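You operate a simulated robot arm through the tools that you are given. There is no shell and no other tool. Be economical: measure what you need, move in short steps, check, and stop when the job is done.

You run a simulated two-armed robot. Do the job below in one go: nothing can be reset, and whatever is moved stays where it is left.

Task
Fetch the jug with a green handle and set it on the third board from the bottom of the grey shelf. Put the black weight on the top of the check bench away on the top of the battery cart. Take the white parts tray and put it on the top of blue table one. Take the orange can on the top of blue table two and put it away on the top of bench one. Take the green filter and leave it on the top board of the grey shelf. Fetch the white sheet pack and set it on the top of bench two. Take the pink drip tray and put it on the top of bench ten. Take the cream pad and put it on top of the green plate. Open the drawer ten, take the steel dish and put it in the inside of drawer ten, then shut the ten. Take the grey tray on the top of blue table one and put it away in the top well of tool chest one. Put the gold gear on the top of blue table one away on the ledge of the check booth. The order is free. Set down upright: jug with a green handle, black weight, orange can.

The check looks at the end state, three seconds after you hand in, the way a careful person would. Anything else that was tipped, shoved, dropped, spilled or broken makes it a failure. Flat cloth is picked up by pressing the open fingertips on it (5 to 10 N) and closing them slowly along it; thin cloth reads only 2 to 8 mm in the jaws.

Robot
Two 6-joint arms with two-finger parallel grippers on one trunk, on a base that drives. Base frame: it is fixed to the floor where the robot stands at the start and does not move with it; the origin is under the middle of the robot, x ahead of it, y to its left, z up. Units: m, rad, N and s.
The left shoulder is at the start at [0.06, 0.187, 1.147], the right one opposite. Places, roughly: cream pad (10x8x5 cm) [-5.7, -2.4, 0.9]; drawer ten [-2.8, -15.3, 0.7]; gold gear (6x6x3 cm) [-3.1, -15, 0.9]; green filter (4x4x10 cm) [-2.7, -1.4, 0.9]; green plate (17x12x5 cm) [-5.7, -2.8, 0.9]; grey tray (32x20x4 cm) [-3.2, -15.5, 0.9]; inside of drawer ten [-2.8, -15.3, 0.7]; ledge of the check booth [-5.1, -17.9, 0.8]; orange can [-5.25, -15.25, 1]; pink drip tray (20x17x8 cm) [-4, -1.5, 0.9]; steel dish (15x15x4 cm) [-2.9, -15.4, 0.9]; third board of the grey shelf [0.3, 1.9, 1.1]; top board of the grey shelf [0.3, 1.9, 1.5]; top of bench one [-3, -6.1, 0.9]; top of bench ten [-6, -4.3, 0.9]; top of bench two [-3, -4.5, 0.9]; top of blue table one [-3, -15.6, 0.9]; top of the battery cart [-12.7, -15, 0.8]; top well of tool chest one [-3.5, -8.4, 0.9]; white parts tray (25x22x4 cm) [-5.1, -15.3, 0.9]; white sheet pack (22x15x4 cm) [-3.2, -0.2, 0.9]. Payload 1.57 kg a hand.
The tool frame of a hand sits at the grasp point between the pads (the TCP): z along the fingers, y along the line on which they close. The tips reach 0.03 m beyond it. Largest opening 0.11 m; finger width 0.024, thickness 0.012; the body of the gripper, 0.048 by 0.112 m, starts 0.078 m behind the TCP.
Orientation is that of the tool frame in the base frame, as a unit quaternion [x, y, z, w]. With the fingers straight down and closing along the base's y, the tool's x points along the base's -x, its y along +y and its z along -z.

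Tools
- The arms move only by the tool servo_tool. It takes "left_motion", "right_motion" or both (then of equal length, played together; a hand with none holds still); each is a list of rows, each a list of 3 entries, a list of its own where there are three numbers: the shift along the base's x, y, z in units of 300 mm (1.0 is 300 mm), then the turn, a rotation vector about the base's x, y, z in units of 120 degrees (1.0 is 120 degrees), then the finger opening in m, from 0 to 0.11. In form: [[[dx, dy, dz], [ax, ay, az], jaw], ...]. A call has 1 to 20 rows; each row is the pose to reach, as a shift and turn from the pose commanded when the call began. A call with a number of a shift or a turn outside -1 to 1 is refused whole. Each row takes 0.2 s and may step no farther than 0.05 m and 0.15 rad from the row before; otherwise, or with a gripper value out of range, the whole call is refused. A pose out of reach is approached as far as the arm can. The call stops where the force on the tool passes 40 N (or 10 N more than at its start, if that is more) or the arm is blocked; 0.2 s more then pass. The fingers move at their own pace (about 0.153 m/s each) and stop on an object; they squeeze with about 43 N. The grip force told is the motor's: it shows also when the fingers shut on nothing. Time passes only in rows, and 0.2 s behind the last, so rows that repeat a pose let the fingers close. The reply holds the time, the measured pose of the TCP, the force on the tool along the base axes, the opening and the grip force, in the units named above and with some noise, with the torque about the TCP (base axes, N m) and any sound that the robot's microphone picked up, and new pictures: "show" is both (left out), scene, wrist or none (wrist: the cameras of the hands that moved).
- Cameras (640 x 400 px; columns grow to the right, rows downward): "scene" is now at [0.0131, 0.0111, 1.6775]; the picture's right is [0.17, -0.99, 0.00], its down [-0.74, -0.13, -0.66] and it looks along [0.65, 0.11, -0.76] (base axes); focal length 251 px, centre (320, 200). "left" rides on the left gripper at [0.07, -0.016, -0.141] in its tool frame; the picture's right is [0.23, 0.97, 0.00], its down [-0.86, 0.20, -0.48] and it looks along [-0.47, 0.11, 0.88] (tool axes); focal length 222 px, centre (320, 200). "right" rides on the right gripper at [0.07, 0.016, -0.141] in its tool frame; the picture's right is [-0.23, 0.97, 0.00], its down [-0.86, -0.20, -0.48] and it looks along [-0.47, -0.11, 0.88] (tool axes); focal length 222 px, centre (320, 200). There is no depth. A picture from a camera that has moved, and an enlarged one, comes with that camera's place and axes in the base frame and with its lens. The place of the scene camera against the robot may be out by one fixed shift of up to 0.018 m in any direction.
- slide_trunk(by): slides the trunk up (or, below 0, down) by that many m; the arms and the scene camera ride with it, the base frame stays. It gives what a move gives, with no picture.
- steer(legs): drives the robot by 1 to 6 legs, each [ahead, left, turn to the left] in m, m and rad, along the robot's own axes; the way and the turn of a leg run together, so that a leg with both is an arc; at most 1.5 m and 3.142 rad a leg. The arms and the cameras ride along, it lands a little off, and it stops where it bumps. It gives what a move gives, and a new picture of the scene camera.
- head_to(pan, tilt): turns the head with the scene camera to pan (to the left, within 1.501 rad either way) and tilt (down, from -0.506 to 1.204), counted from straight ahead of the robot. It gives what a move gives, and a new picture of the scene camera.
- close_up(camera, box): a new picture of the part [left, top, right, bottom] of that camera's present view, enlarged. It takes no simulated time.
- close_job(): hands the job in; it is judged then, once.

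Work in short steps. Places have to be worked out from the pictures, the camera data and where the tool is seen: move nearer, look again, correct. Check each grasp and each placing, and mend what went wrong. You have 567 turns and 360 pictures in all, those below and enlarged ones among them. Open the grippers and draw the arms clear of the work before you hand the job in, unless the task says otherwise; then end with one line.

The tools are called by a JSON object that holds its "api" and its "payload". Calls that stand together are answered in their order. servo_tool: Moves the arms, as the interface text tells. Its arguments: {"type":"object","properties":{"left_motion":{"type":"array","items":{"type":"array"}},"right_motion":{"type":"array","items":{"type":"array"}},"show":{"type":"string","enum":["both","scene","wrist","none"]}},"required":[]} The other tools are called the same way: slide_trunk (by) slides the trunk up or down; steer (legs) drives the base; head_to (pan, tilt) turns the head that bears the scene camera; close_up (camera, box) takes an enlarged picture of a part of a camera's view; close_job () hands the job in.

At the start:

```text
t: 0.0
left_ee_pos: [0.3208, 0.3557, 1.1803]
left_tool_rot: [-0.001, 1.0, 0.0, 0.0]
left_wrist_force: [0.6, -0.1, -0.9]
left_torque: [-0.03, 0.02, 0.0]
left_opening: 0.1099
left_grip_force: 0.1
right_ee_pos: [0.4518, 0.0074, 1.2309]
right_tool_rot: [0.0, 1.0, 0.0, 0.0]
right_wrist_force: [0.0, 0.2, 0.2]
right_torque: [0.01, 0.01, -0.01]
right_opening: 0.1099
right_grip_force: 0.1
trunk travel left (down, up): [-0.775, 0.215]
robot x, y, heading: [0.0009, 0.0004, 0.0]
head pan, tilt: [0.169, 0.857]
```

scene: 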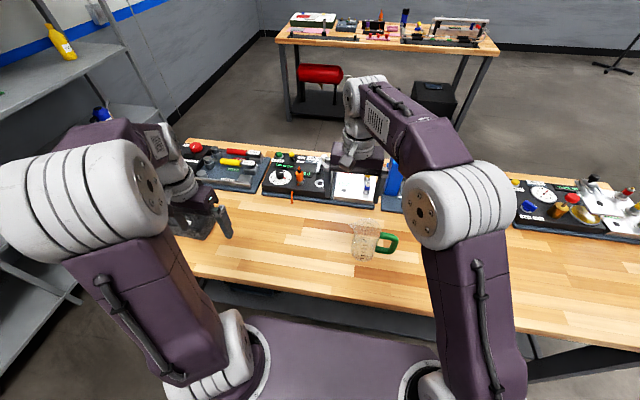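
right: 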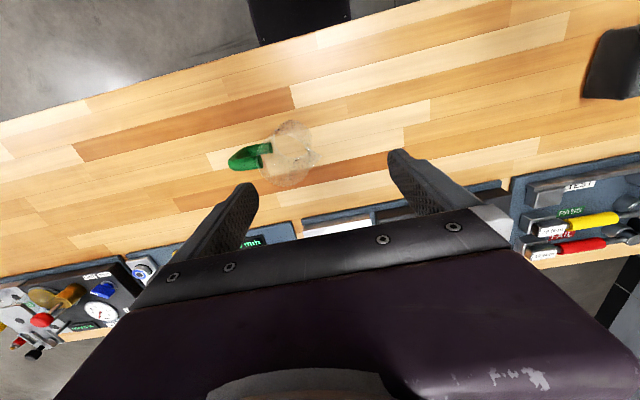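
left: 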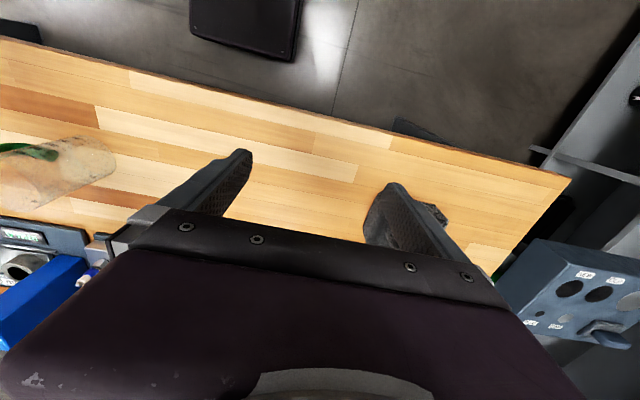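

I judge the jug to stand at about (0.50, -0.07) with its handle towards -y. I'll enlarge the jug, then look left at the shelf.

{"api": "close_up", "payload": {"camera": "scene", "box": [290, 180, 450, 280]}}

{"api": "head_to", "payload": {"pan": 1.35, "tilt": 0.35}}

```text
4.00 times, centred on (370, 230) of scene
camera zoom: at [0.0131, 0.0111, 1.6775], right [0.17, -0.99, 0.0], down [-0.74, -0.13, -0.66], along [0.65, 0.11, -0.76], focal length 1006 px, centre (120, 80)
```

zoom: 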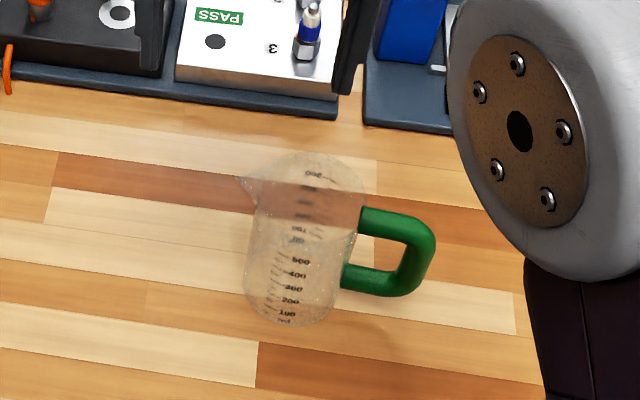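

```text
t: 1.4
left_ee_pos: [0.3213, 0.3563, 1.1812]
left_tool_rot: [0.0, 1.0, 0.0, 0.0]
left_wrist_force: [-0.4, -0.5, -0.2]
left_torque: [0.0, -0.01, -0.05]
left_opening: 0.1098
left_grip_force: 0.0
right_ee_pos: [0.4526, 0.0067, 1.2319]
right_tool_rot: [0.001, 1.0, 0.0, 0.0]
right_wrist_force: [0.2, 0.2, -0.4]
right_torque: [0.0, 0.02, -0.01]
right_opening: 0.1098
right_grip_force: 0.0
trunk travel left (down, up): [-0.775, 0.215]
robot x, y, heading: [0.003, -0.0017, 0.001]
head pan, tilt: [1.349, 0.351]
camera scene: at [-0.0431, 0.0887, 1.7217], right [0.98, -0.22, 0.0], down [-0.08, -0.34, -0.94], along [0.21, 0.92, -0.34], focal length 251 px, centre (320, 200)
```

scene: 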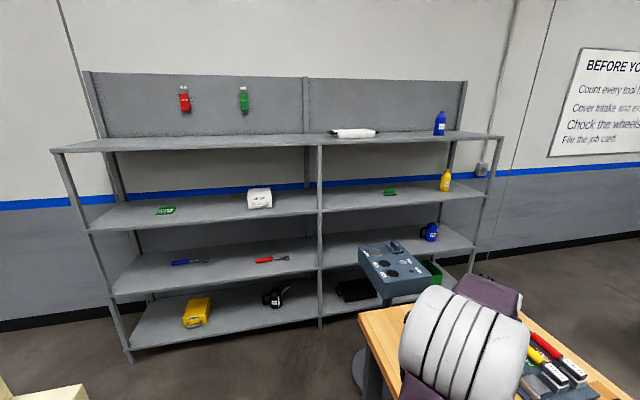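

The jug is about 0.085 m wide and 0.15 m tall, spout towards +y and handle towards -y, so I'll grip it with the left hand from the +y side, tilted. The shelf's third board has room around x = 0.6. I'll move the right hand aside and the left to a pre-grasp pose.

{"api": "servo_tool", "payload": {"left_motion": [[[0.036, -0.077, -0.028], [-0.023, -0.03, -0.049], 0.11], [[0.072, -0.153, -0.056], [-0.045, -0.059, -0.097], 0.11], [[0.108, -0.23, -0.083], [-0.068, -0.089, -0.146], 0.11], [[0.143, -0.307, -0.111], [-0.091, -0.118, -0.194], 0.11], [[0.179, -0.383, -0.139], [-0.113, -0.148, -0.243], 0.11], [[0.215, -0.46, -0.167], [-0.136, -0.177, -0.292], 0.11], [[0.251, -0.537, -0.194], [-0.159, -0.207, -0.34], 0.11], [[0.287, -0.613, -0.222], [-0.181, -0.236, -0.389], 0.11], [[0.323, -0.69, -0.25], [-0.204, -0.266, -0.437], 0.11], [[0.358, -0.767, -0.278], [-0.227, -0.295, -0.486], 0.11], [[0.394, -0.843, -0.305], [-0.249, -0.325, -0.534], 0.11], [[0.43, -0.92, -0.333], [-0.272, -0.354, -0.583], 0.11]], "right_motion": [[[-0.014, -0.083, 0.006], [0, 0, 0], 0.11], [[-0.028, -0.167, 0.011], [0, 0, 0], 0.11], [[-0.042, -0.25, 0.017], [0, 0, 0], 0.11], [[-0.056, -0.333, 0.022], [0, 0, 0], 0.11], [[-0.07, -0.417, 0.028], [0, 0, 0], 0.11], [[-0.083, -0.5, 0.033], [0, 0, 0], 0.11], [[-0.097, -0.583, 0.039], [0, 0, 0], 0.11], [[-0.111, -0.667, 0.044], [0, 0, 0], 0.11], [[-0.125, -0.75, 0.05], [0, 0, 0], 0.11], [[-0.139, -0.833, 0.056], [0, 0, 0], 0.11], [[-0.153, -0.917, 0.061], [0, 0, 0], 0.11], [[-0.167, -1.0, 0.067], [0, 0, 0], 0.11]], "show": "none"}}

{"api": "head_to", "payload": {"pan": 0.0, "tilt": 0.85}}

```text
t: 4.0
left_ee_pos: [0.4508, 0.0788, 1.0806]
left_tool_rot: [0.553, 0.718, -0.258, 0.336]
left_wrist_force: [0.3, 0.2, -1.1]
left_torque: [0.03, 0.07, -0.01]
left_opening: 0.11
left_grip_force: 0.1
right_ee_pos: [0.4028, -0.2941, 1.2513]
right_tool_rot: [0.0, 1.0, 0.001, -0.001]
right_wrist_force: [1.1, -0.4, -0.3]
right_torque: [0.0, 0.01, 0.02]
right_opening: 0.1102
right_grip_force: 0.0
trunk travel left (down, up): [-0.775, 0.215]
robot x, y, heading: [-0.0015, 0.0023, 0.0]
head pan, tilt: [1.349, 0.351]
```

```text
t: 5.5
left_ee_pos: [0.4488, 0.0802, 1.0804]
left_tool_rot: [0.552, 0.719, -0.257, 0.335]
left_wrist_force: [0.9, 1.4, -0.3]
left_torque: [0.0, 0.0, -0.02]
left_opening: 0.1101
left_grip_force: 0.1
right_ee_pos: [0.401, -0.2933, 1.251]
right_tool_rot: [0.0, 1.0, 0.0, -0.001]
right_wrist_force: [-0.4, -0.8, 0.3]
right_torque: [0.03, -0.02, 0.04]
right_opening: 0.11
right_grip_force: 0.0
trunk travel left (down, up): [-0.775, 0.215]
robot x, y, heading: [0.0007, -0.0011, -0.0]
head pan, tilt: [0.0, 0.85]
camera scene: at [0.0144, -0.002, 1.6781], right [0.0, -1.0, 0.0], down [-0.75, 0.0, -0.66], along [0.66, 0.0, -0.75], focal length 251 px, centre (320, 200)
```

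scene: 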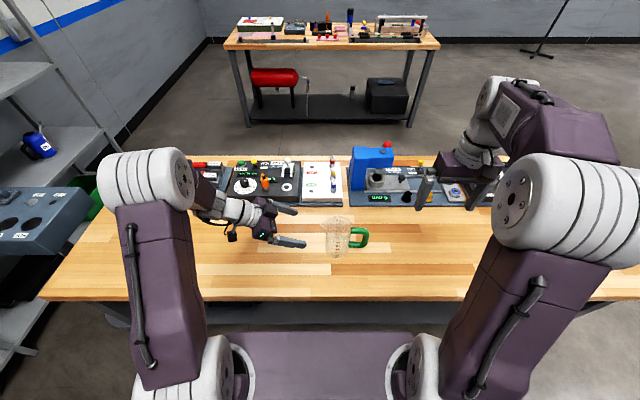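

The pre-grasp pose was reached. I'll look through the left wrist camera to line up.

{"api": "close_up", "payload": {"camera": "left", "box": [0, 0, 640, 400]}}

{"api": "close_up", "payload": {"camera": "scene", "box": [240, 180, 400, 280]}}

```text
1.00 times, centred on (320, 200) of left
camera zoom: at [0.395, 0.2237, 1.1177], right [0.9, 0.39, -0.17], down [0.24, -0.13, 0.96], along [0.36, -0.91, -0.21], focal length 222 px, centre (320, 200)
```

zoom: 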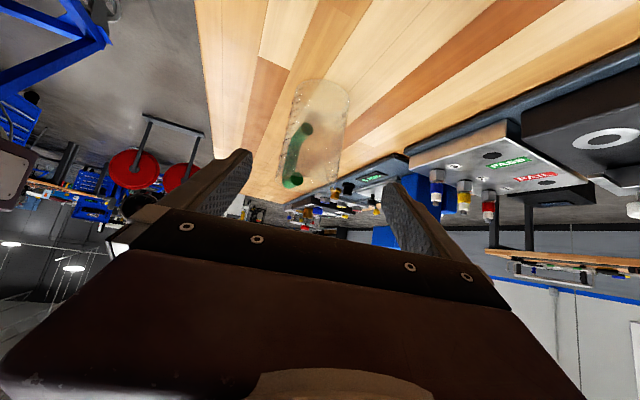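

```text
4.00 times, centred on (320, 230) of scene
camera zoom: at [0.0144, -0.002, 1.6781], right [0.0, -1.0, 0.0], down [-0.75, 0.0, -0.66], along [0.66, 0.0, -0.75], focal length 1006 px, centre (320, 80)
```

zoom: 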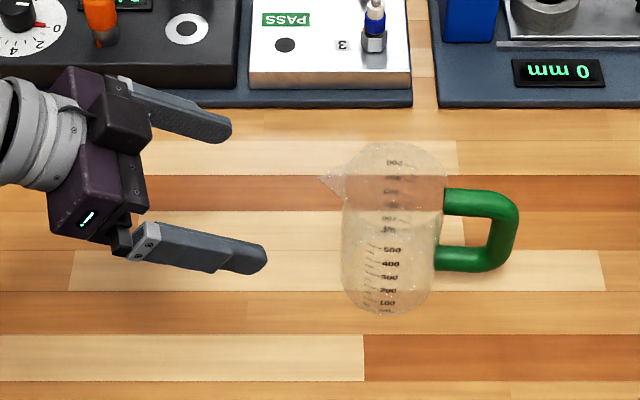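

Both views agree on the jug at about (0.491, -0.067), its walls some 1 cm inside the open fingers. I'll move part of the way in and check.

{"api": "servo_tool", "payload": {"left_motion": [[[0.034, -0.093, -0.083], [0, 0, 0], 0.11], [[0.068, -0.187, -0.167], [0, 0, 0], 0.11], [[0.1, -0.28, -0.25], [0, 0, 0], 0.11]], "show": "both"}}

```text
t: 6.3
left_ee_pos: [0.4821, -0.003, 1.005]
left_tool_rot: [0.552, 0.719, -0.257, 0.335]
left_wrist_force: [0.2, 0.6, 1.0]
left_torque: [-0.03, -0.02, 0.0]
left_opening: 0.1102
left_grip_force: 0.0
right_ee_pos: [0.402, -0.2952, 1.2508]
right_tool_rot: [0.0, 1.0, 0.001, 0.0]
right_wrist_force: [-0.6, -0.3, 0.3]
right_torque: [0.02, -0.02, -0.02]
right_opening: 0.11
right_grip_force: 0.1
trunk travel left (down, up): [-0.775, 0.215]
robot x, y, heading: [-0.0025, -0.0013, -0.002]
head pan, tilt: [0.0, 0.85]
camera scene: at [0.0152, -0.0031, 1.6781], right [0.0, -1.0, 0.0], down [-0.75, 0.0, -0.66], along [0.66, 0.0, -0.75], focal length 251 px, centre (320, 200)
camera left: at [0.4255, 0.1391, 1.0425], right [0.9, 0.39, -0.17], down [0.24, -0.13, 0.96], along [0.36, -0.91, -0.21], focal length 222 px, centre (320, 200)
```

scene: 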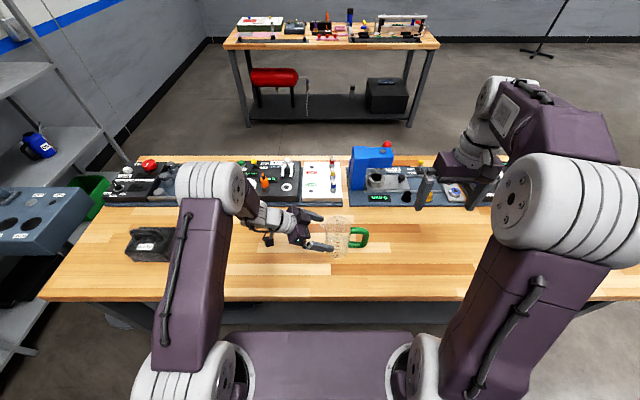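
left: 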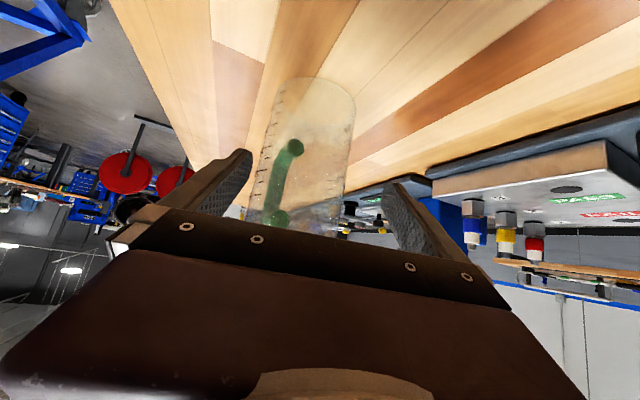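

The jug sits slightly left of the finger mid-line (x ≈ 0.478). I'll go in the rest of the way and close.

{"api": "servo_tool", "payload": {"left_motion": [[[-0.007, -0.08, -0.056], [0, 0, 0], 0.11], [[-0.013, -0.157, -0.111], [0, 0, 0], 0.11], [[-0.018, -0.23, -0.16], [0, 0, 0], 0.11]], "show": "both"}}

```text
t: 7.1
left_ee_pos: [0.4741, -0.0739, 0.958]
left_tool_rot: [0.553, 0.718, -0.259, 0.336]
left_wrist_force: [-0.8, 0.7, 2.7]
left_torque: [-0.02, -0.07, -0.01]
left_opening: 0.1097
left_grip_force: 0.1
right_ee_pos: [0.4018, -0.2932, 1.2507]
right_tool_rot: [0.0, 1.0, 0.0, 0.0]
right_wrist_force: [0.0, 0.1, 0.1]
right_torque: [0.02, 0.01, 0.03]
right_opening: 0.11
right_grip_force: 0.0
trunk travel left (down, up): [-0.775, 0.215]
robot x, y, heading: [-0.0019, -0.0016, 0.001]
head pan, tilt: [0.0, 0.85]
camera scene: at [0.0136, -0.002, 1.6781], right [0.0, -1.0, 0.0], down [-0.75, 0.0, -0.66], along [0.66, 0.0, -0.75], focal length 251 px, centre (320, 200)
camera left: at [0.4199, 0.0697, 0.9952], right [0.9, 0.39, -0.17], down [0.24, -0.12, 0.96], along [0.36, -0.91, -0.21], focal length 222 px, centre (320, 200)
```

scene: 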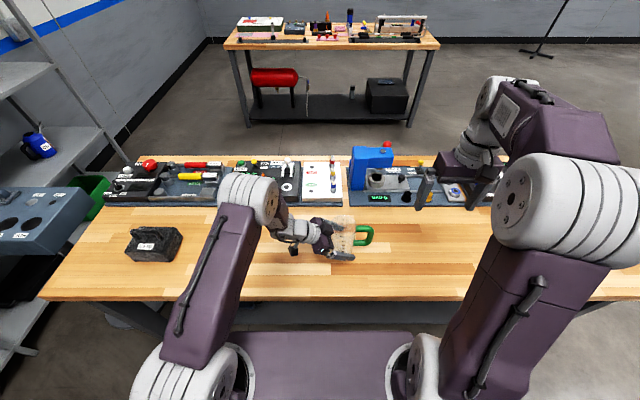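
left: 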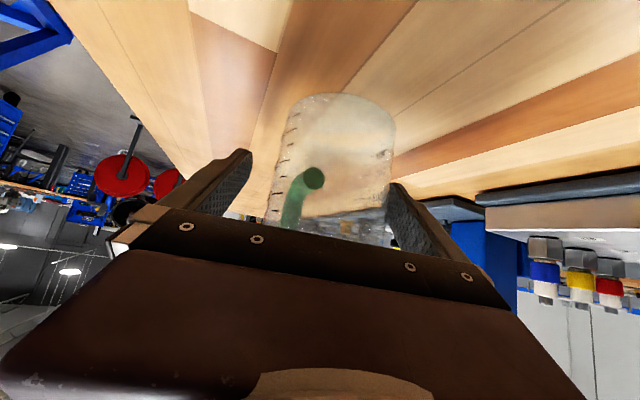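

The jug is between the fingers but nearer the right-hand one; I shift 8 mm that way and close gently.

{"api": "servo_tool", "payload": {"left_motion": [[[0.024, 0.01, 0], [0, 0, 0], 0.11], [[0.024, 0.01, 0], [0, 0, 0], 0.1], [[0.024, 0.01, 0], [0, 0, 0], 0.094], [[0.024, 0.01, 0], [0, 0, 0], 0.088], [[0.024, 0.01, 0], [0, 0, 0], 0.082], [[0.024, 0.01, 0], [0, 0, 0], 0.076], [[0.024, 0.01, 0], [0, 0, 0], 0.07], [[0.024, 0.01, 0], [0, 0, 0], 0.06]], "show": "wrist"}}

```text
t: 8.9
left_ee_pos: [0.4817, -0.0704, 0.9574]
left_tool_rot: [0.552, 0.719, -0.257, 0.335]
left_wrist_force: [-0.2, -0.3, -0.6]
left_torque: [-0.06, 0.0, -0.01]
left_opening: 0.0828
left_grip_force: 43.0
right_ee_pos: [0.4022, -0.2936, 1.2503]
right_tool_rot: [0.0, 1.0, 0.0, 0.001]
right_wrist_force: [-0.3, 1.0, -0.3]
right_torque: [0.02, -0.01, -0.01]
right_opening: 0.1102
right_grip_force: 0.0
trunk travel left (down, up): [-0.775, 0.215]
robot x, y, heading: [0.0003, -0.0012, -0.001]
head pan, tilt: [0.0, 0.85]
camera left: at [0.4273, 0.0731, 0.9952], right [0.9, 0.39, -0.17], down [0.24, -0.13, 0.96], along [0.36, -0.91, -0.21], focal length 222 px, centre (320, 200)
```

left: 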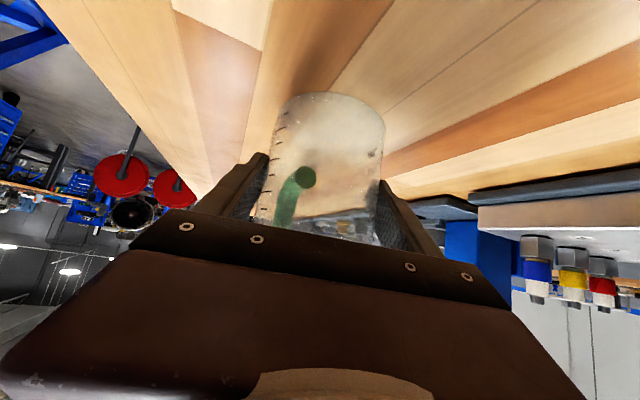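

Jug gripped at 0.083 m. I'll lift it straight up, then turn the hand forward (about the vertical) near the robot.

{"api": "servo_tool", "payload": {"left_motion": [[[0, 0, 0.1], [0, 0, 0], 0.06], [[0, 0, 0.25], [0, 0, 0], 0.06], [[0, 0, 0.4], [0, 0, 0], 0.06], [[-0.02, 0.073, 0.448], [0, 0, 0.0625], 0.06], [[-0.04, 0.147, 0.495], [0, 0, 0.125], 0.06], [[-0.06, 0.22, 0.543], [0, 0, 0.1875], 0.06], [[-0.08, 0.293, 0.591], [0, 0, 0.25], 0.06], [[-0.1, 0.367, 0.639], [0, 0, 0.3125], 0.06], [[-0.12, 0.44, 0.686], [0, 0, 0.375], 0.06], [[-0.14, 0.513, 0.734], [0, 0, 0.4375], 0.06], [[-0.16, 0.586, 0.782], [0, 0, 0.5], 0.06], [[-0.18, 0.66, 0.83], [0, 0, 0.5625], 0.06], [[-0.2, 0.733, 0.877], [0, 0, 0.625], 0.06]], "show": "scene"}}

```text
t: 11.7
left_ee_pos: [0.4391, 0.1981, 1.2238]
left_tool_rot: [0.0, 0.906, -0.001, 0.422]
left_wrist_force: [-0.2, 0.3, -1.0]
left_torque: [-0.02, -0.02, -0.01]
left_opening: 0.0825
left_grip_force: 43.4
left hand out of reach, approached as far as the arm can: row 12, 13
right_ee_pos: [0.4014, -0.293, 1.2525]
right_tool_rot: [0.0, 1.0, 0.0, 0.0]
right_wrist_force: [0.4, 0.4, -0.6]
right_torque: [-0.01, -0.02, -0.04]
right_opening: 0.1099
right_grip_force: 0.1
trunk travel left (down, up): [-0.775, 0.215]
robot x, y, heading: [-0.0029, -0.001, -0.002]
head pan, tilt: [0.0, 0.85]
camera scene: at [0.0138, -0.0011, 1.678], right [0.0, -1.0, 0.0], down [-0.75, 0.0, -0.66], along [0.66, 0.0, -0.75], focal length 251 px, centre (320, 200)
```

scene: 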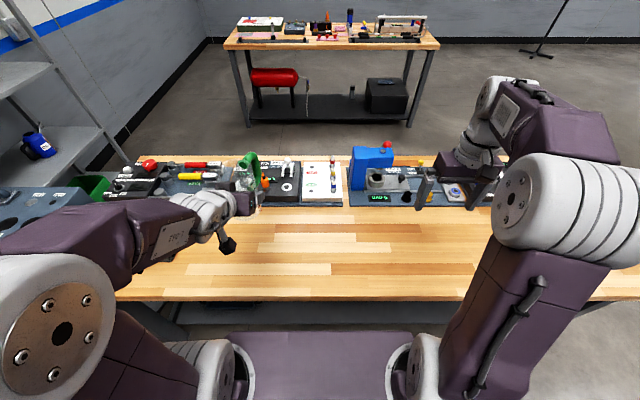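

The jug is held upright with the hand facing ahead. I'll back off from the bench, turn to the shelf, and raise the trunk a little.

{"api": "steer", "payload": {"legs": [[-0.45, 0, 0], [0, 0, 1.571], [0, -0.25, 0], [0.75, 0, 0]]}}

{"api": "slide_trunk", "payload": {"by": 0.1}}

{"api": "head_to", "payload": {"pan": 0.0, "tilt": 0.45}}

```text
t: 13.6
left_ee_pos: [0.2418, 0.2581, 1.2215]
left_tool_rot: [-0.042, 0.906, 0.02, 0.421]
left_wrist_force: [0.2, -0.5, -2.2]
left_torque: [-0.03, 0.0, 0.0]
left_opening: 0.0828
left_grip_force: 42.9
right_ee_pos: [0.2495, -0.235, 1.2496]
right_tool_rot: [-0.048, 0.999, 0.0, -0.002]
right_wrist_force: [0.5, 0.2, -1.1]
right_torque: [0.0, 0.05, 0.04]
right_opening: 0.11
right_grip_force: 0.1
trunk travel left (down, up): [-0.775, 0.215]
robot x, y, heading: [-0.1796, 0.0198, 0.096]
head pan, tilt: [0.0, 0.85]
stopped in leg 1: the robot was blocked; the commanded pose is now the measured one
camera scene: at [-0.1619, 0.0193, 1.6779], right [0.09, -1.0, 0.0], down [-0.75, -0.07, -0.66], along [0.65, 0.06, -0.75], focal length 251 px, centre (320, 200)
```

scene: 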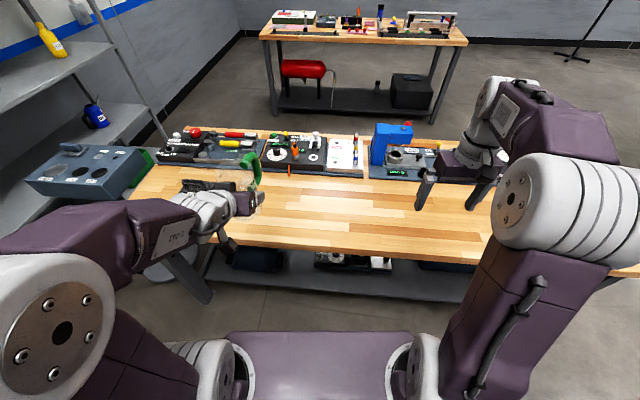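

```text
t: 14.9
left_ee_pos: [0.2386, 0.2578, 1.3228]
left_tool_rot: [-0.043, 0.906, 0.02, 0.421]
left_wrist_force: [0.1, -0.2, -2.1]
left_torque: [0.02, 0.05, -0.03]
left_opening: 0.0829
left_grip_force: 42.9
right_ee_pos: [0.2471, -0.2337, 1.3508]
right_tool_rot: [-0.048, 0.999, 0.0, -0.001]
right_wrist_force: [-0.1, 0.8, 0.0]
right_torque: [0.0, 0.01, 0.01]
right_opening: 0.1101
right_grip_force: 0.0
trunk travel left (down, up): [-0.875, 0.115]
robot x, y, heading: [-0.182, 0.0195, 0.097]
head pan, tilt: [0.0, 0.85]
```

```text
t: 15.8
left_ee_pos: [0.2384, 0.2572, 1.3231]
left_tool_rot: [-0.043, 0.905, 0.02, 0.422]
left_wrist_force: [-0.2, -0.8, -0.7]
left_torque: [-0.01, 0.07, 0.0]
left_opening: 0.0824
left_grip_force: 42.8
right_ee_pos: [0.2468, -0.2348, 1.3516]
right_tool_rot: [-0.048, 0.999, 0.0, 0.0]
right_wrist_force: [0.2, -0.6, -0.4]
right_torque: [0.0, 0.0, -0.03]
right_opening: 0.1101
right_grip_force: 0.0
trunk travel left (down, up): [-0.875, 0.115]
robot x, y, heading: [-0.1814, 0.019, 0.094]
head pan, tilt: [0.0, 0.45]
camera scene: at [-0.1534, 0.0201, 1.8124], right [0.1, -1.0, 0.0], down [-0.43, -0.04, -0.9], along [0.9, 0.09, -0.44], focal length 251 px, centre (320, 200)
```

scene: 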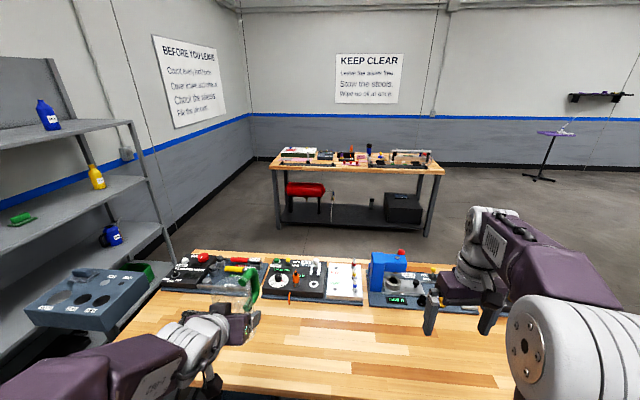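

The reverse was blocked, with a slight left turn, so something stands at the rear right. I'll look right and left-rear before moving.

{"api": "head_to", "payload": {"pan": -1.5, "tilt": 0.75}}

{"api": "head_to", "payload": {"pan": 1.5, "tilt": 0.75}}

```text
t: 17.4
left_ee_pos: [0.238, 0.2577, 1.3225]
left_tool_rot: [-0.043, 0.905, 0.021, 0.423]
left_wrist_force: [0.1, -0.1, -1.4]
left_torque: [0.0, 0.03, -0.01]
left_opening: 0.0828
left_grip_force: 42.9
right_ee_pos: [0.2462, -0.2341, 1.3519]
right_tool_rot: [-0.048, 0.999, -0.001, 0.001]
right_wrist_force: [0.2, -0.4, 0.6]
right_torque: [0.01, 0.04, 0.04]
right_opening: 0.1097
right_grip_force: 0.0
trunk travel left (down, up): [-0.875, 0.115]
robot x, y, heading: [-0.1813, 0.0207, 0.095]
head pan, tilt: [-1.499, 0.75]
camera scene: at [-0.2306, -0.0702, 1.7861], right [-0.99, -0.17, 0.0], down [-0.11, 0.67, -0.73], along [0.12, -0.72, -0.68], focal length 251 px, centre (320, 200)
```

scene: 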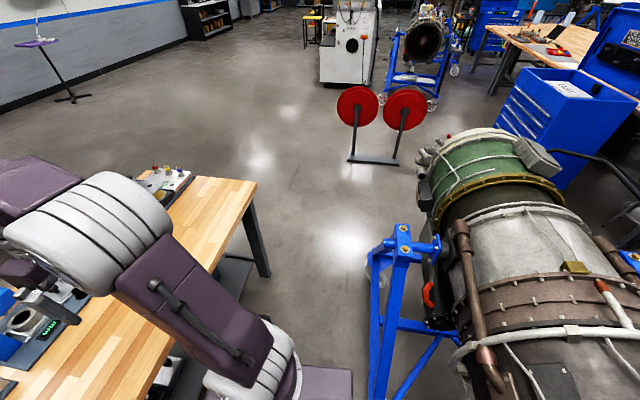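

```text
t: 20.0
left_ee_pos: [0.2388, 0.2563, 1.3237]
left_tool_rot: [-0.043, 0.905, 0.021, 0.422]
left_wrist_force: [0.0, -0.7, -0.9]
left_torque: [0.02, 0.03, 0.01]
left_opening: 0.0827
left_grip_force: 42.9
right_ee_pos: [0.2463, -0.2346, 1.3508]
right_tool_rot: [-0.049, 0.999, 0.0, 0.0]
right_wrist_force: [0.2, -0.4, -0.2]
right_torque: [0.01, -0.02, -0.03]
right_opening: 0.1102
right_grip_force: 0.1
trunk travel left (down, up): [-0.875, 0.115]
robot x, y, heading: [-0.1844, 0.0221, 0.096]
head pan, tilt: [1.499, 0.75]
camera scene: at [-0.2465, 0.0943, 1.7861], right [1.0, 0.02, 0.0], down [0.02, -0.68, -0.73], along [-0.02, 0.73, -0.68], focal length 251 px, centre (320, 200)
```

scene: 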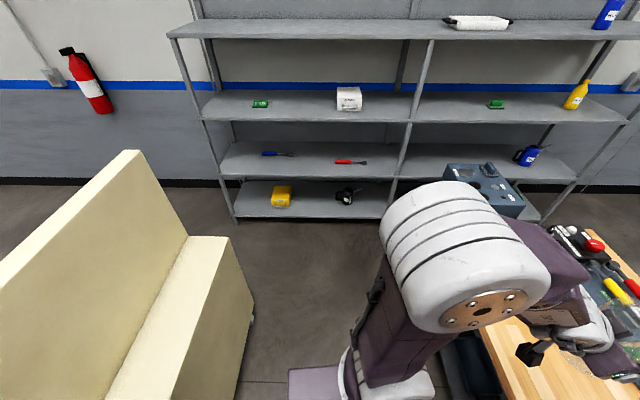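

Behind right is the blue engine stand; a cream cabinet is rear-left (right face x ≈ -0.75). I'll slide left into the free corridor, then turn to the shelf.

{"api": "steer", "payload": {"legs": [[0.03, 0.6, 0], [0, 0, 1.475]]}}

{"api": "head_to", "payload": {"pan": 0.0, "tilt": 0.5}}

```text
t: 27.0
left_ee_pos: [-0.4094, 1.0543, 1.3214]
left_tool_rot: [0.642, -0.639, -0.3, -0.299]
left_wrist_force: [0.1, -0.5, -1.0]
left_torque: [0.0, 0.0, -0.01]
left_opening: 0.0825
left_grip_force: 42.9
right_ee_pos: [0.0806, 1.0212, 1.3501]
right_tool_rot: [0.709, -0.705, -0.001, 0.0]
right_wrist_force: [0.2, 0.5, 0.3]
right_torque: [0.01, 0.02, 0.02]
right_opening: 0.1102
right_grip_force: 0.0
trunk travel left (down, up): [-0.875, 0.115]
robot x, y, heading: [-0.2089, 0.6215, 1.574]
head pan, tilt: [1.499, 0.75]
camera scene: at [-0.2966, 0.5601, 1.7861], right [0.07, 1.0, 0.0], down [0.68, -0.05, -0.73], along [-0.73, 0.05, -0.68], focal length 251 px, centre (320, 200)
```

scene: 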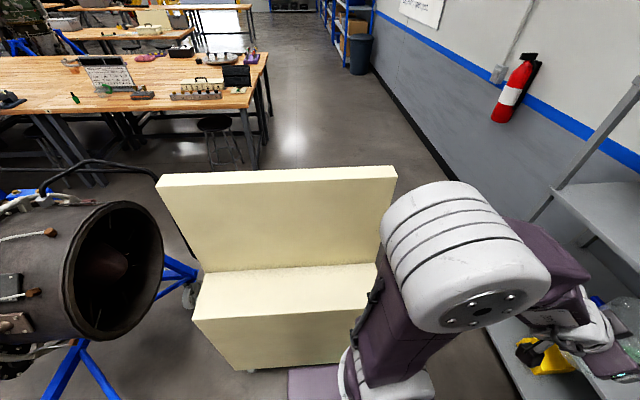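

```text
t: 28.6
left_ee_pos: [-0.4101, 1.0547, 1.3223]
left_tool_rot: [0.642, -0.64, -0.299, -0.298]
left_wrist_force: [0.1, -0.3, -0.8]
left_torque: [-0.02, 0.02, 0.01]
left_opening: 0.0824
left_grip_force: 43.2
right_ee_pos: [0.0815, 1.0207, 1.3509]
right_tool_rot: [0.709, -0.705, -0.001, 0.0]
right_wrist_force: [0.5, -0.1, 0.2]
right_torque: [0.02, -0.01, -0.03]
right_opening: 0.1102
right_grip_force: 0.1
trunk travel left (down, up): [-0.875, 0.115]
robot x, y, heading: [-0.2153, 0.6178, 1.576]
head pan, tilt: [0.0, 0.499]
camera scene: at [-0.2147, 0.6456, 1.808], right [1.0, 0.01, 0.0], down [0.0, -0.48, -0.88], along [-0.01, 0.88, -0.48], focal length 251 px, centre (320, 200)
```

scene: 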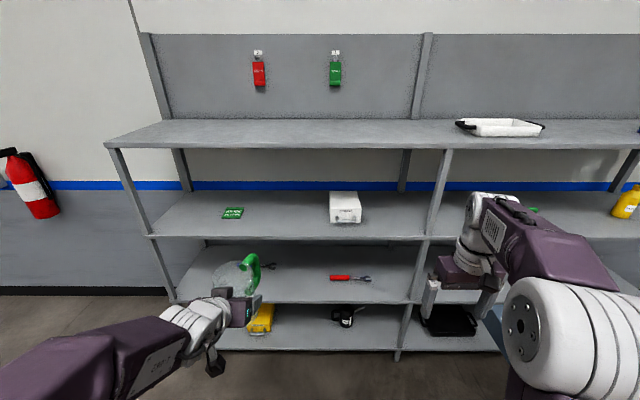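

The shelf's front edge is at y ≈ 1.64, the third board at about z 1.07–1.1, with free room near x = -0.4, straight ahead of the jug. I'll lower slightly and drive in.

{"api": "slide_trunk", "payload": {"by": -0.07}}

{"api": "steer", "payload": {"legs": [[0.48, 0, -0.004]]}}

```text
t: 29.7
left_ee_pos: [-0.4084, 1.055, 1.254]
left_tool_rot: [0.642, -0.64, -0.299, -0.298]
left_wrist_force: [-0.5, 0.1, -1.1]
left_torque: [0.0, 0.02, 0.0]
left_opening: 0.0824
left_grip_force: 43.3
right_ee_pos: [0.0811, 1.0191, 1.282]
right_tool_rot: [0.71, -0.705, 0.0, 0.0]
right_wrist_force: [-0.2, -1.1, -0.3]
right_torque: [0.0, 0.03, 0.0]
right_opening: 0.1101
right_grip_force: 0.1
trunk travel left (down, up): [-0.805, 0.185]
robot x, y, heading: [-0.2139, 0.6222, 1.574]
head pan, tilt: [0.0, 0.499]
```

```text
t: 32.5
left_ee_pos: [-0.4111, 1.5325, 1.2536]
left_tool_rot: [0.641, -0.641, -0.299, -0.3]
left_wrist_force: [0.0, -0.7, -1.5]
left_torque: [0.02, 0.03, -0.02]
left_opening: 0.0826
left_grip_force: 43.1
right_ee_pos: [0.08, 1.4955, 1.2818]
right_tool_rot: [0.709, -0.706, 0.0, 0.0]
right_wrist_force: [0.0, -0.9, 0.2]
right_torque: [0.02, -0.01, 0.0]
right_opening: 0.1102
right_grip_force: 0.1
trunk travel left (down, up): [-0.805, 0.185]
robot x, y, heading: [-0.2128, 1.0944, 1.575]
head pan, tilt: [0.0, 0.499]
camera scene: at [-0.2165, 1.1221, 1.7381], right [1.0, 0.0, 0.0], down [0.0, -0.48, -0.88], along [0.0, 0.88, -0.48], focal length 251 px, centre (320, 200)
```

scene: 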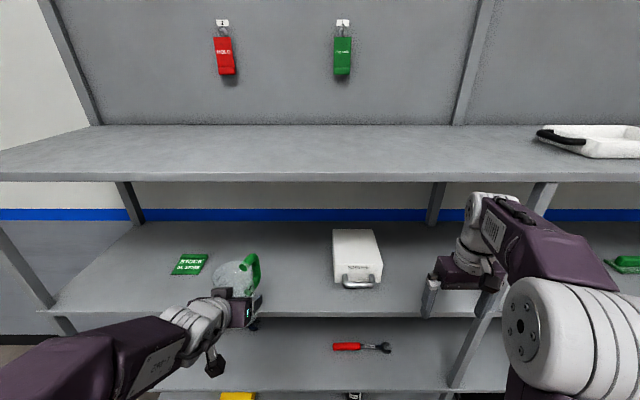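

I'll push the jug in over the board and look.

{"api": "servo_tool", "payload": {"left_motion": [[[0, 0.15, 0], [0, 0, 0], 0.06], [[0, 0.3, 0], [0, 0, 0], 0.06], [[0, 0.45, 0], [0, 0, 0], 0.06], [[0, 0.6, 0], [0, 0, 0], 0.06], [[0, 0.75, 0], [0, 0, 0], 0.06]], "show": "both"}}

```text
t: 33.7
left_ee_pos: [-0.4106, 1.7628, 1.2482]
left_tool_rot: [0.649, -0.634, -0.292, -0.302]
left_wrist_force: [-2.3, 0.3, -2.2]
left_torque: [0.0, -0.02, -0.09]
left_opening: 0.0824
left_grip_force: 42.9
left hand out of reach, approached as far as the arm can: row 3
right_ee_pos: [0.0799, 1.5009, 1.2791]
right_tool_rot: [0.708, -0.706, 0.001, 0.001]
right_wrist_force: [-0.1, -0.4, 0.9]
right_torque: [-0.02, -0.01, 0.03]
right_opening: 0.1102
right_grip_force: 0.0
trunk travel left (down, up): [-0.805, 0.185]
robot x, y, heading: [-0.2112, 1.0954, 1.569]
head pan, tilt: [0.0, 0.499]
camera scene: at [-0.2164, 1.1292, 1.7379], right [1.0, 0.0, 0.0], down [0.0, -0.48, -0.88], along [0.0, 0.88, -0.48], focal length 251 px, centre (320, 200)
camera left: at [-0.3924, 1.6099, 1.2878], right [-0.97, -0.16, -0.19], down [-0.22, 0.19, 0.96], along [-0.12, 0.97, -0.21], focal length 222 px, centre (320, 200)
```

scene: 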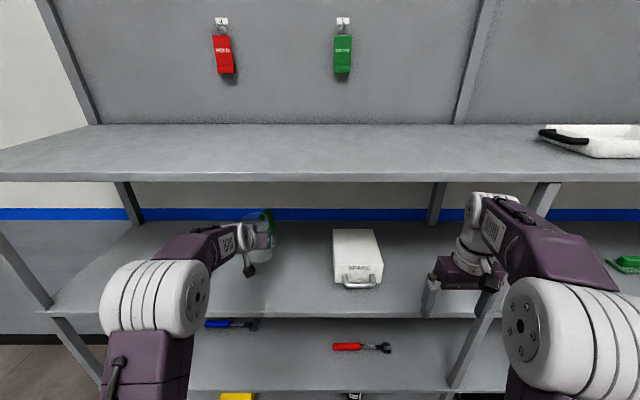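
left: 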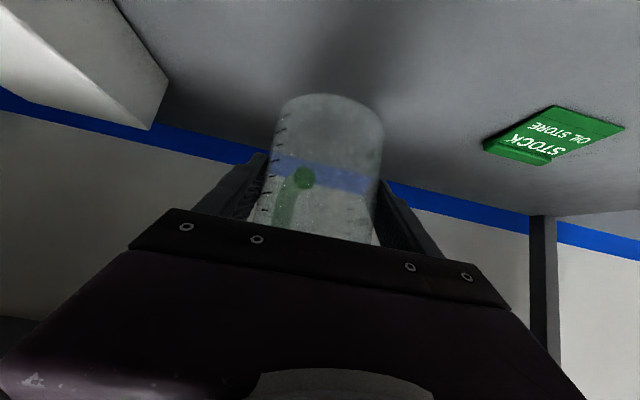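

The jug hangs clear above the free spot. I'll lower slowly, watching the force.

{"api": "servo_tool", "payload": {"left_motion": [[[0, 0, -0.05], [0, 0, 0], 0.06], [[0, 0, -0.1], [0, 0, 0], 0.06], [[0, 0, -0.13], [0, 0, 0], 0.06], [[0, 0, -0.16], [0, 0, 0], 0.06]], "show": "wrist"}}

```text
t: 34.7
left_ee_pos: [-0.4104, 1.7597, 1.2046]
left_tool_rot: [0.641, -0.641, -0.299, -0.297]
left_wrist_force: [0.8, 0.4, -1.5]
left_torque: [-0.01, -0.02, 0.01]
left_opening: 0.0825
left_grip_force: 43.4
right_ee_pos: [0.0812, 1.4992, 1.2807]
right_tool_rot: [0.708, -0.706, 0.0, 0.0]
right_wrist_force: [0.5, 0.6, -0.5]
right_torque: [0.04, 0.01, 0.02]
right_opening: 0.1101
right_grip_force: 0.1
trunk travel left (down, up): [-0.805, 0.185]
robot x, y, heading: [-0.2096, 1.0928, 1.572]
head pan, tilt: [0.0, 0.499]
camera left: at [-0.3932, 1.6059, 1.2424], right [-0.97, -0.15, -0.17], down [-0.2, 0.18, 0.96], along [-0.11, 0.97, -0.21], focal length 222 px, centre (320, 200)
```

left: 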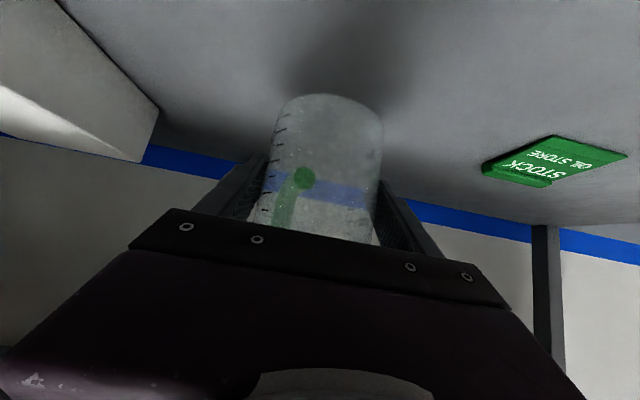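

No contact yet at 1.205. I continue in 4 mm steps.

{"api": "servo_tool", "payload": {"left_motion": [[[0, 0, -0.015], [0, 0, 0], 0.06], [[0, 0, -0.03], [0, 0, 0], 0.06], [[0, 0, -0.045], [0, 0, 0], 0.06]], "show": "none"}}

{"api": "servo_tool", "payload": {"left_motion": [[[0, 0, -0.012], [0, 0, 0], 0.06], [[0, 0, -0.024], [0, 0, 0], 0.06]], "show": "none"}}

```text
t: 35.5
left_ee_pos: [-0.4099, 1.7605, 1.1903]
left_tool_rot: [0.642, -0.64, -0.299, -0.297]
left_wrist_force: [0.2, 0.6, 0.0]
left_torque: [0.0, 0.0, -0.02]
left_opening: 0.0827
left_grip_force: 42.9
right_ee_pos: [0.0803, 1.4978, 1.2807]
right_tool_rot: [0.708, -0.706, 0.0, 0.0]
right_wrist_force: [-0.2, 0.3, 0.2]
right_torque: [0.01, 0.01, 0.0]
right_opening: 0.11
right_grip_force: 0.0
trunk travel left (down, up): [-0.805, 0.185]
robot x, y, heading: [-0.2107, 1.094, 1.575]
head pan, tilt: [0.0, 0.499]
```

```text
t: 36.1
left_ee_pos: [-0.411, 1.7585, 1.1858]
left_tool_rot: [0.642, -0.641, -0.298, -0.298]
left_wrist_force: [-0.6, -0.1, -0.9]
left_torque: [-0.05, -0.02, -0.01]
left_opening: 0.0824
left_grip_force: 43.0
right_ee_pos: [0.0793, 1.4975, 1.2803]
right_tool_rot: [0.708, -0.706, 0.001, 0.001]
right_wrist_force: [-0.1, -0.4, -0.3]
right_torque: [-0.01, 0.0, 0.01]
right_opening: 0.1099
right_grip_force: 0.0
trunk travel left (down, up): [-0.805, 0.185]
robot x, y, heading: [-0.2134, 1.0961, 1.57]
head pan, tilt: [0.0, 0.499]
```

{"api": "servo_tool", "payload": {"left_motion": [[[0, 0, -0.014], [0, 0, 0], 0.06], [[0, 0, -0.028], [0, 0, 0], 0.06]], "show": "none"}}

{"api": "servo_tool", "payload": {"left_motion": [[[0, 0, -0.014], [0, 0, 0], 0.06], [[0, 0, -0.028], [0, 0, 0], 0.06]], "show": "wrist"}}

```text
t: 36.7
left_ee_pos: [-0.4091, 1.7595, 1.1824]
left_tool_rot: [0.641, -0.641, -0.297, -0.299]
left_wrist_force: [0.0, -0.2, -1.2]
left_torque: [0.02, 0.0, 0.01]
left_opening: 0.0825
left_grip_force: 42.9
left hand out of reach, approached as far as the arm can: row 1, 2
right_ee_pos: [0.0804, 1.4974, 1.2818]
right_tool_rot: [0.709, -0.705, 0.0, 0.0]
right_wrist_force: [0.4, 0.0, 0.5]
right_torque: [-0.01, -0.02, 0.01]
right_opening: 0.11
right_grip_force: 0.1
trunk travel left (down, up): [-0.805, 0.185]
robot x, y, heading: [-0.2123, 1.0982, 1.573]
head pan, tilt: [0.0, 0.499]
```

```text
t: 37.3
left_ee_pos: [-0.4082, 1.7587, 1.1764]
left_tool_rot: [0.642, -0.641, -0.297, -0.299]
left_wrist_force: [-0.3, -0.5, -1.0]
left_torque: [0.0, 0.01, 0.02]
left_opening: 0.0827
left_grip_force: 42.9
left hand out of reach, approached as far as the arm can: row 2
right_ee_pos: [0.0799, 1.4975, 1.2806]
right_tool_rot: [0.708, -0.706, 0.001, 0.001]
right_wrist_force: [-0.1, 0.1, -0.3]
right_torque: [0.01, -0.03, 0.0]
right_opening: 0.1101
right_grip_force: 0.0
trunk travel left (down, up): [-0.805, 0.185]
robot x, y, heading: [-0.2136, 1.0933, 1.57]
head pan, tilt: [0.0, 0.499]
camera left: at [-0.3925, 1.6059, 1.2151], right [-0.97, -0.14, -0.18], down [-0.2, 0.19, 0.96], along [-0.11, 0.97, -0.21], focal length 222 px, centre (320, 200)
```

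left: 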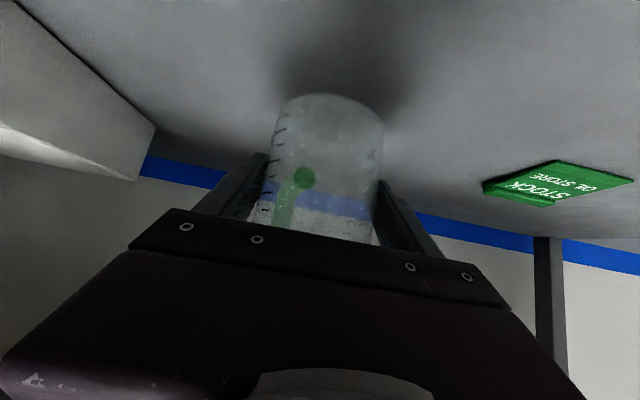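

Near contact and at the edge of the arm's reach; I'll lower with the trunk in small steps.

{"api": "slide_trunk", "payload": {"by": -0.008}}

{"api": "slide_trunk", "payload": {"by": -0.008}}

```text
t: 37.9
left_ee_pos: [-0.4077, 1.7605, 1.1685]
left_tool_rot: [-0.641, 0.642, 0.296, 0.299]
left_wrist_force: [0.1, 0.0, -1.6]
left_torque: [0.03, 0.01, 0.02]
left_opening: 0.0828
left_grip_force: 43.2
right_ee_pos: [0.0806, 1.4991, 1.2725]
right_tool_rot: [0.708, -0.706, 0.0, 0.0]
right_wrist_force: [0.5, -0.4, 0.1]
right_torque: [0.03, 0.04, 0.02]
right_opening: 0.11
right_grip_force: 0.1
trunk travel left (down, up): [-0.797, 0.193]
robot x, y, heading: [-0.2164, 1.0971, 1.578]
head pan, tilt: [0.0, 0.499]
```

```text
t: 38.5
left_ee_pos: [-0.4078, 1.7597, 1.1622]
left_tool_rot: [-0.641, 0.641, 0.297, 0.3]
left_wrist_force: [-0.1, 0.0, -1.4]
left_torque: [-0.04, -0.03, -0.01]
left_opening: 0.0827
left_grip_force: 43.2
right_ee_pos: [0.081, 1.4976, 1.2659]
right_tool_rot: [0.708, -0.706, 0.001, 0.0]
right_wrist_force: [0.4, 0.6, 0.2]
right_torque: [0.01, 0.0, 0.0]
right_opening: 0.1099
right_grip_force: 0.1
trunk travel left (down, up): [-0.789, 0.201]
robot x, y, heading: [-0.212, 1.0969, 1.574]
head pan, tilt: [0.0, 0.499]
```

{"api": "slide_trunk", "payload": {"by": -0.006}}

{"api": "slide_trunk", "payload": {"by": -0.005}}

{"api": "close_up", "payload": {"camera": "left", "box": [200, 0, 520, 200]}}

```text
t: 39.0
left_ee_pos: [-0.4081, 1.7595, 1.1551]
left_tool_rot: [0.641, -0.641, -0.297, -0.299]
left_wrist_force: [0.5, -0.4, -1.0]
left_torque: [0.01, 0.01, 0.03]
left_opening: 0.0826
left_grip_force: 43.2
right_ee_pos: [0.08, 1.4971, 1.2594]
right_tool_rot: [0.708, -0.706, 0.0, 0.001]
right_wrist_force: [0.0, 0.9, 0.6]
right_torque: [0.0, 0.0, 0.01]
right_opening: 0.1101
right_grip_force: 0.1
trunk travel left (down, up): [-0.783, 0.207]
robot x, y, heading: [-0.2117, 1.0953, 1.572]
head pan, tilt: [0.0, 0.499]
```

```text
t: 39.5
left_ee_pos: [-0.4078, 1.7594, 1.1501]
left_tool_rot: [-0.641, 0.642, 0.296, 0.3]
left_wrist_force: [0.3, 0.4, -1.0]
left_torque: [-0.02, -0.03, -0.02]
left_opening: 0.0827
left_grip_force: 43.1
right_ee_pos: [0.0801, 1.4987, 1.2537]
right_tool_rot: [0.708, -0.706, 0.001, 0.001]
right_wrist_force: [-0.5, 0.1, -0.2]
right_torque: [0.01, -0.03, 0.01]
right_opening: 0.11
right_grip_force: 0.1
trunk travel left (down, up): [-0.778, 0.212]
robot x, y, heading: [-0.213, 1.0947, 1.575]
head pan, tilt: [0.0, 0.499]
```

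```text
2.00 times, centred on (360, 100) of left
camera zoom: at [-0.3925, 1.6061, 1.1881], right [-0.97, -0.14, -0.18], down [-0.2, 0.19, 0.96], along [-0.11, 0.97, -0.21], focal length 444 px, centre (240, 400)
```

zoom: 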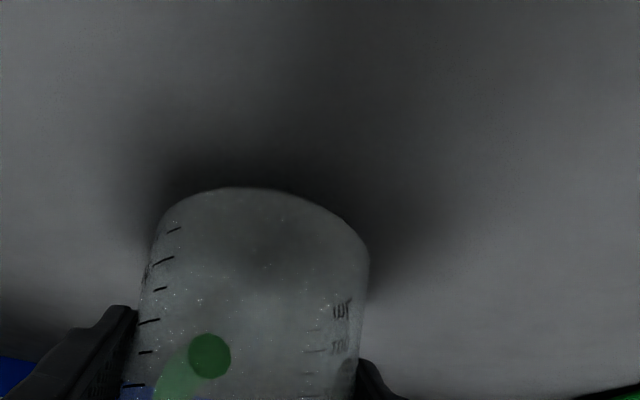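

Still clear but the shadow is closing. A few more steps down.

{"api": "slide_trunk", "payload": {"by": -0.008}}

{"api": "slide_trunk", "payload": {"by": -0.006}}

{"api": "slide_trunk", "payload": {"by": -0.005}}

```text
t: 40.1
left_ee_pos: [-0.4086, 1.7592, 1.1417]
left_tool_rot: [-0.641, 0.642, 0.296, 0.3]
left_wrist_force: [-0.4, -0.3, -1.9]
left_torque: [-0.09, -0.04, 0.0]
left_opening: 0.0824
left_grip_force: 42.9
right_ee_pos: [0.08, 1.4979, 1.2457]
right_tool_rot: [0.709, -0.705, 0.001, 0.001]
right_wrist_force: [-0.2, -0.1, 0.0]
right_torque: [-0.01, 0.02, 0.02]
right_opening: 0.1098
right_grip_force: 0.0
trunk travel left (down, up): [-0.77, 0.22]
robot x, y, heading: [-0.2129, 1.0926, 1.575]
head pan, tilt: [0.0, 0.499]
```

```text
t: 40.7
left_ee_pos: [-0.4087, 1.7587, 1.1378]
left_tool_rot: [-0.639, 0.642, 0.297, 0.301]
left_wrist_force: [0.2, 0.0, 3.2]
left_torque: [0.11, 0.16, 0.0]
left_opening: 0.0827
left_grip_force: 42.6
right_ee_pos: [0.0792, 1.4971, 1.2399]
right_tool_rot: [0.708, -0.706, -0.001, 0.0]
right_wrist_force: [-0.3, 0.5, 1.0]
right_torque: [0.0, -0.02, 0.0]
right_opening: 0.1099
right_grip_force: 0.2
trunk travel left (down, up): [-0.764, 0.226]
robot x, y, heading: [-0.2141, 1.0949, 1.578]
head pan, tilt: [0.0, 0.499]
```

```text
t: 41.2
left_ee_pos: [-0.4072, 1.7581, 1.1372]
left_tool_rot: [-0.638, 0.64, 0.3, 0.304]
left_wrist_force: [-4.5, 6.8, 25.5]
left_torque: [-0.23, 0.84, -0.17]
left_opening: 0.0826
left_grip_force: 42.8
right_ee_pos: [0.0805, 1.4954, 1.2355]
right_tool_rot: [0.708, -0.706, 0.0, -0.001]
right_wrist_force: [0.1, 0.2, -0.1]
right_torque: [0.0, -0.02, -0.01]
right_opening: 0.1099
right_grip_force: 0.1
trunk travel left (down, up): [-0.759, 0.231]
robot x, y, heading: [-0.2089, 1.0916, 1.574]
head pan, tilt: [0.0, 0.499]
```

Contact (25 N). I relieve 4 mm, open, and draw back along the fingers.

{"api": "slide_trunk", "payload": {"by": 0.004}}

{"api": "servo_tool", "payload": {"left_motion": [[[0, 0, 0], [0, 0, 0], 0.088], [[0, 0, 0], [0, 0, 0], 0.098], [[0, 0, 0], [0, 0, 0], 0.11], [[0, 0, 0], [0, 0, 0], 0.11]], "show": "wrist"}}

```text
t: 41.7
left_ee_pos: [-0.4073, 1.7577, 1.1368]
left_tool_rot: [-0.64, 0.642, 0.297, 0.3]
left_wrist_force: [-2.8, 5.0, 15.3]
left_torque: [0.92, 0.58, -0.11]
left_opening: 0.0826
left_grip_force: 43.3
right_ee_pos: [0.0814, 1.4951, 1.2404]
right_tool_rot: [0.708, -0.707, 0.0, 0.0]
right_wrist_force: [-0.5, 0.7, -0.3]
right_torque: [0.01, 0.03, 0.05]
right_opening: 0.1101
right_grip_force: 0.1
trunk travel left (down, up): [-0.763, 0.227]
robot x, y, heading: [-0.2124, 1.0969, 1.575]
head pan, tilt: [0.0, 0.499]
```

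```text
t: 42.7
left_ee_pos: [-0.408, 1.7597, 1.1341]
left_tool_rot: [-0.641, 0.641, 0.297, 0.3]
left_wrist_force: [-0.7, -0.2, 0.0]
left_torque: [0.05, 0.01, 0.0]
left_opening: 0.1101
left_grip_force: 0.0
right_ee_pos: [0.0801, 1.4984, 1.2395]
right_tool_rot: [0.707, -0.707, 0.0, 0.001]
right_wrist_force: [0.7, 0.4, 0.3]
right_torque: [0.02, 0.0, -0.02]
right_opening: 0.1102
right_grip_force: 0.1
trunk travel left (down, up): [-0.763, 0.227]
robot x, y, heading: [-0.2128, 1.0962, 1.574]
head pan, tilt: [0.0, 0.499]
camera left: at [-0.3924, 1.6054, 1.1734], right [-0.97, -0.14, -0.18], down [-0.2, 0.19, 0.96], along [-0.11, 0.97, -0.21], focal length 222 px, centre (320, 200)
```

left: 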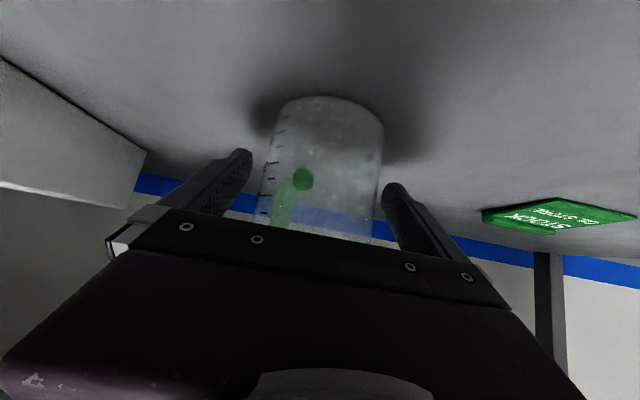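

Released. Retreat along the finger axis.

{"api": "servo_tool", "payload": {"left_motion": [[[0, -0.1, 0.084], [0, 0, 0], 0.11], [[0, -0.2, 0.168], [0, 0, 0], 0.11], [[0, -0.3, 0.252], [0, 0, 0], 0.11], [[0, -0.42, 0.3], [0, 0, 0], 0.11], [[0, -0.55, 0.33], [0, 0, 0], 0.11], [[0, -0.7, 0.33], [0, 0, 0], 0.11]], "show": "both"}}

```text
t: 44.1
left_ee_pos: [-0.4078, 1.5474, 1.2342]
left_tool_rot: [-0.64, 0.641, 0.297, 0.3]
left_wrist_force: [0.7, 0.3, -0.4]
left_torque: [0.0, 0.03, 0.0]
left_opening: 0.1102
left_grip_force: 0.0
right_ee_pos: [0.0799, 1.4949, 1.2395]
right_tool_rot: [0.708, -0.706, -0.001, 0.0]
right_wrist_force: [0.2, 0.2, 0.1]
right_torque: [0.04, -0.01, -0.03]
right_opening: 0.1101
right_grip_force: 0.0
trunk travel left (down, up): [-0.763, 0.227]
robot x, y, heading: [-0.214, 1.0935, 1.572]
head pan, tilt: [0.0, 0.499]
camera scene: at [-0.2163, 1.1209, 1.6961], right [1.0, 0.0, 0.0], down [0.0, -0.48, -0.88], along [0.0, 0.88, -0.48], focal length 251 px, centre (320, 200)
camera left: at [-0.3917, 1.3933, 1.2729], right [-0.97, -0.14, -0.18], down [-0.2, 0.18, 0.96], along [-0.11, 0.97, -0.21], focal length 222 px, centre (320, 200)
```

scene: 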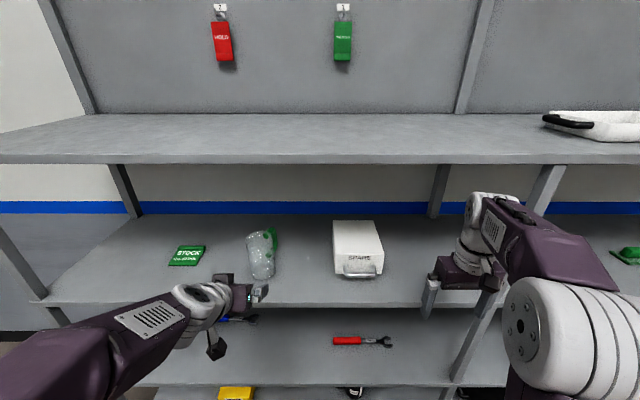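
left: 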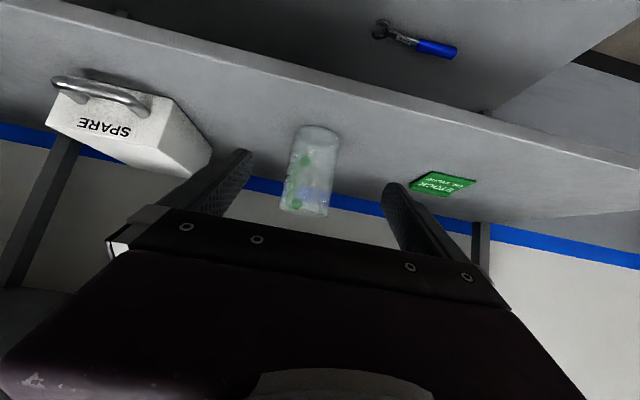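

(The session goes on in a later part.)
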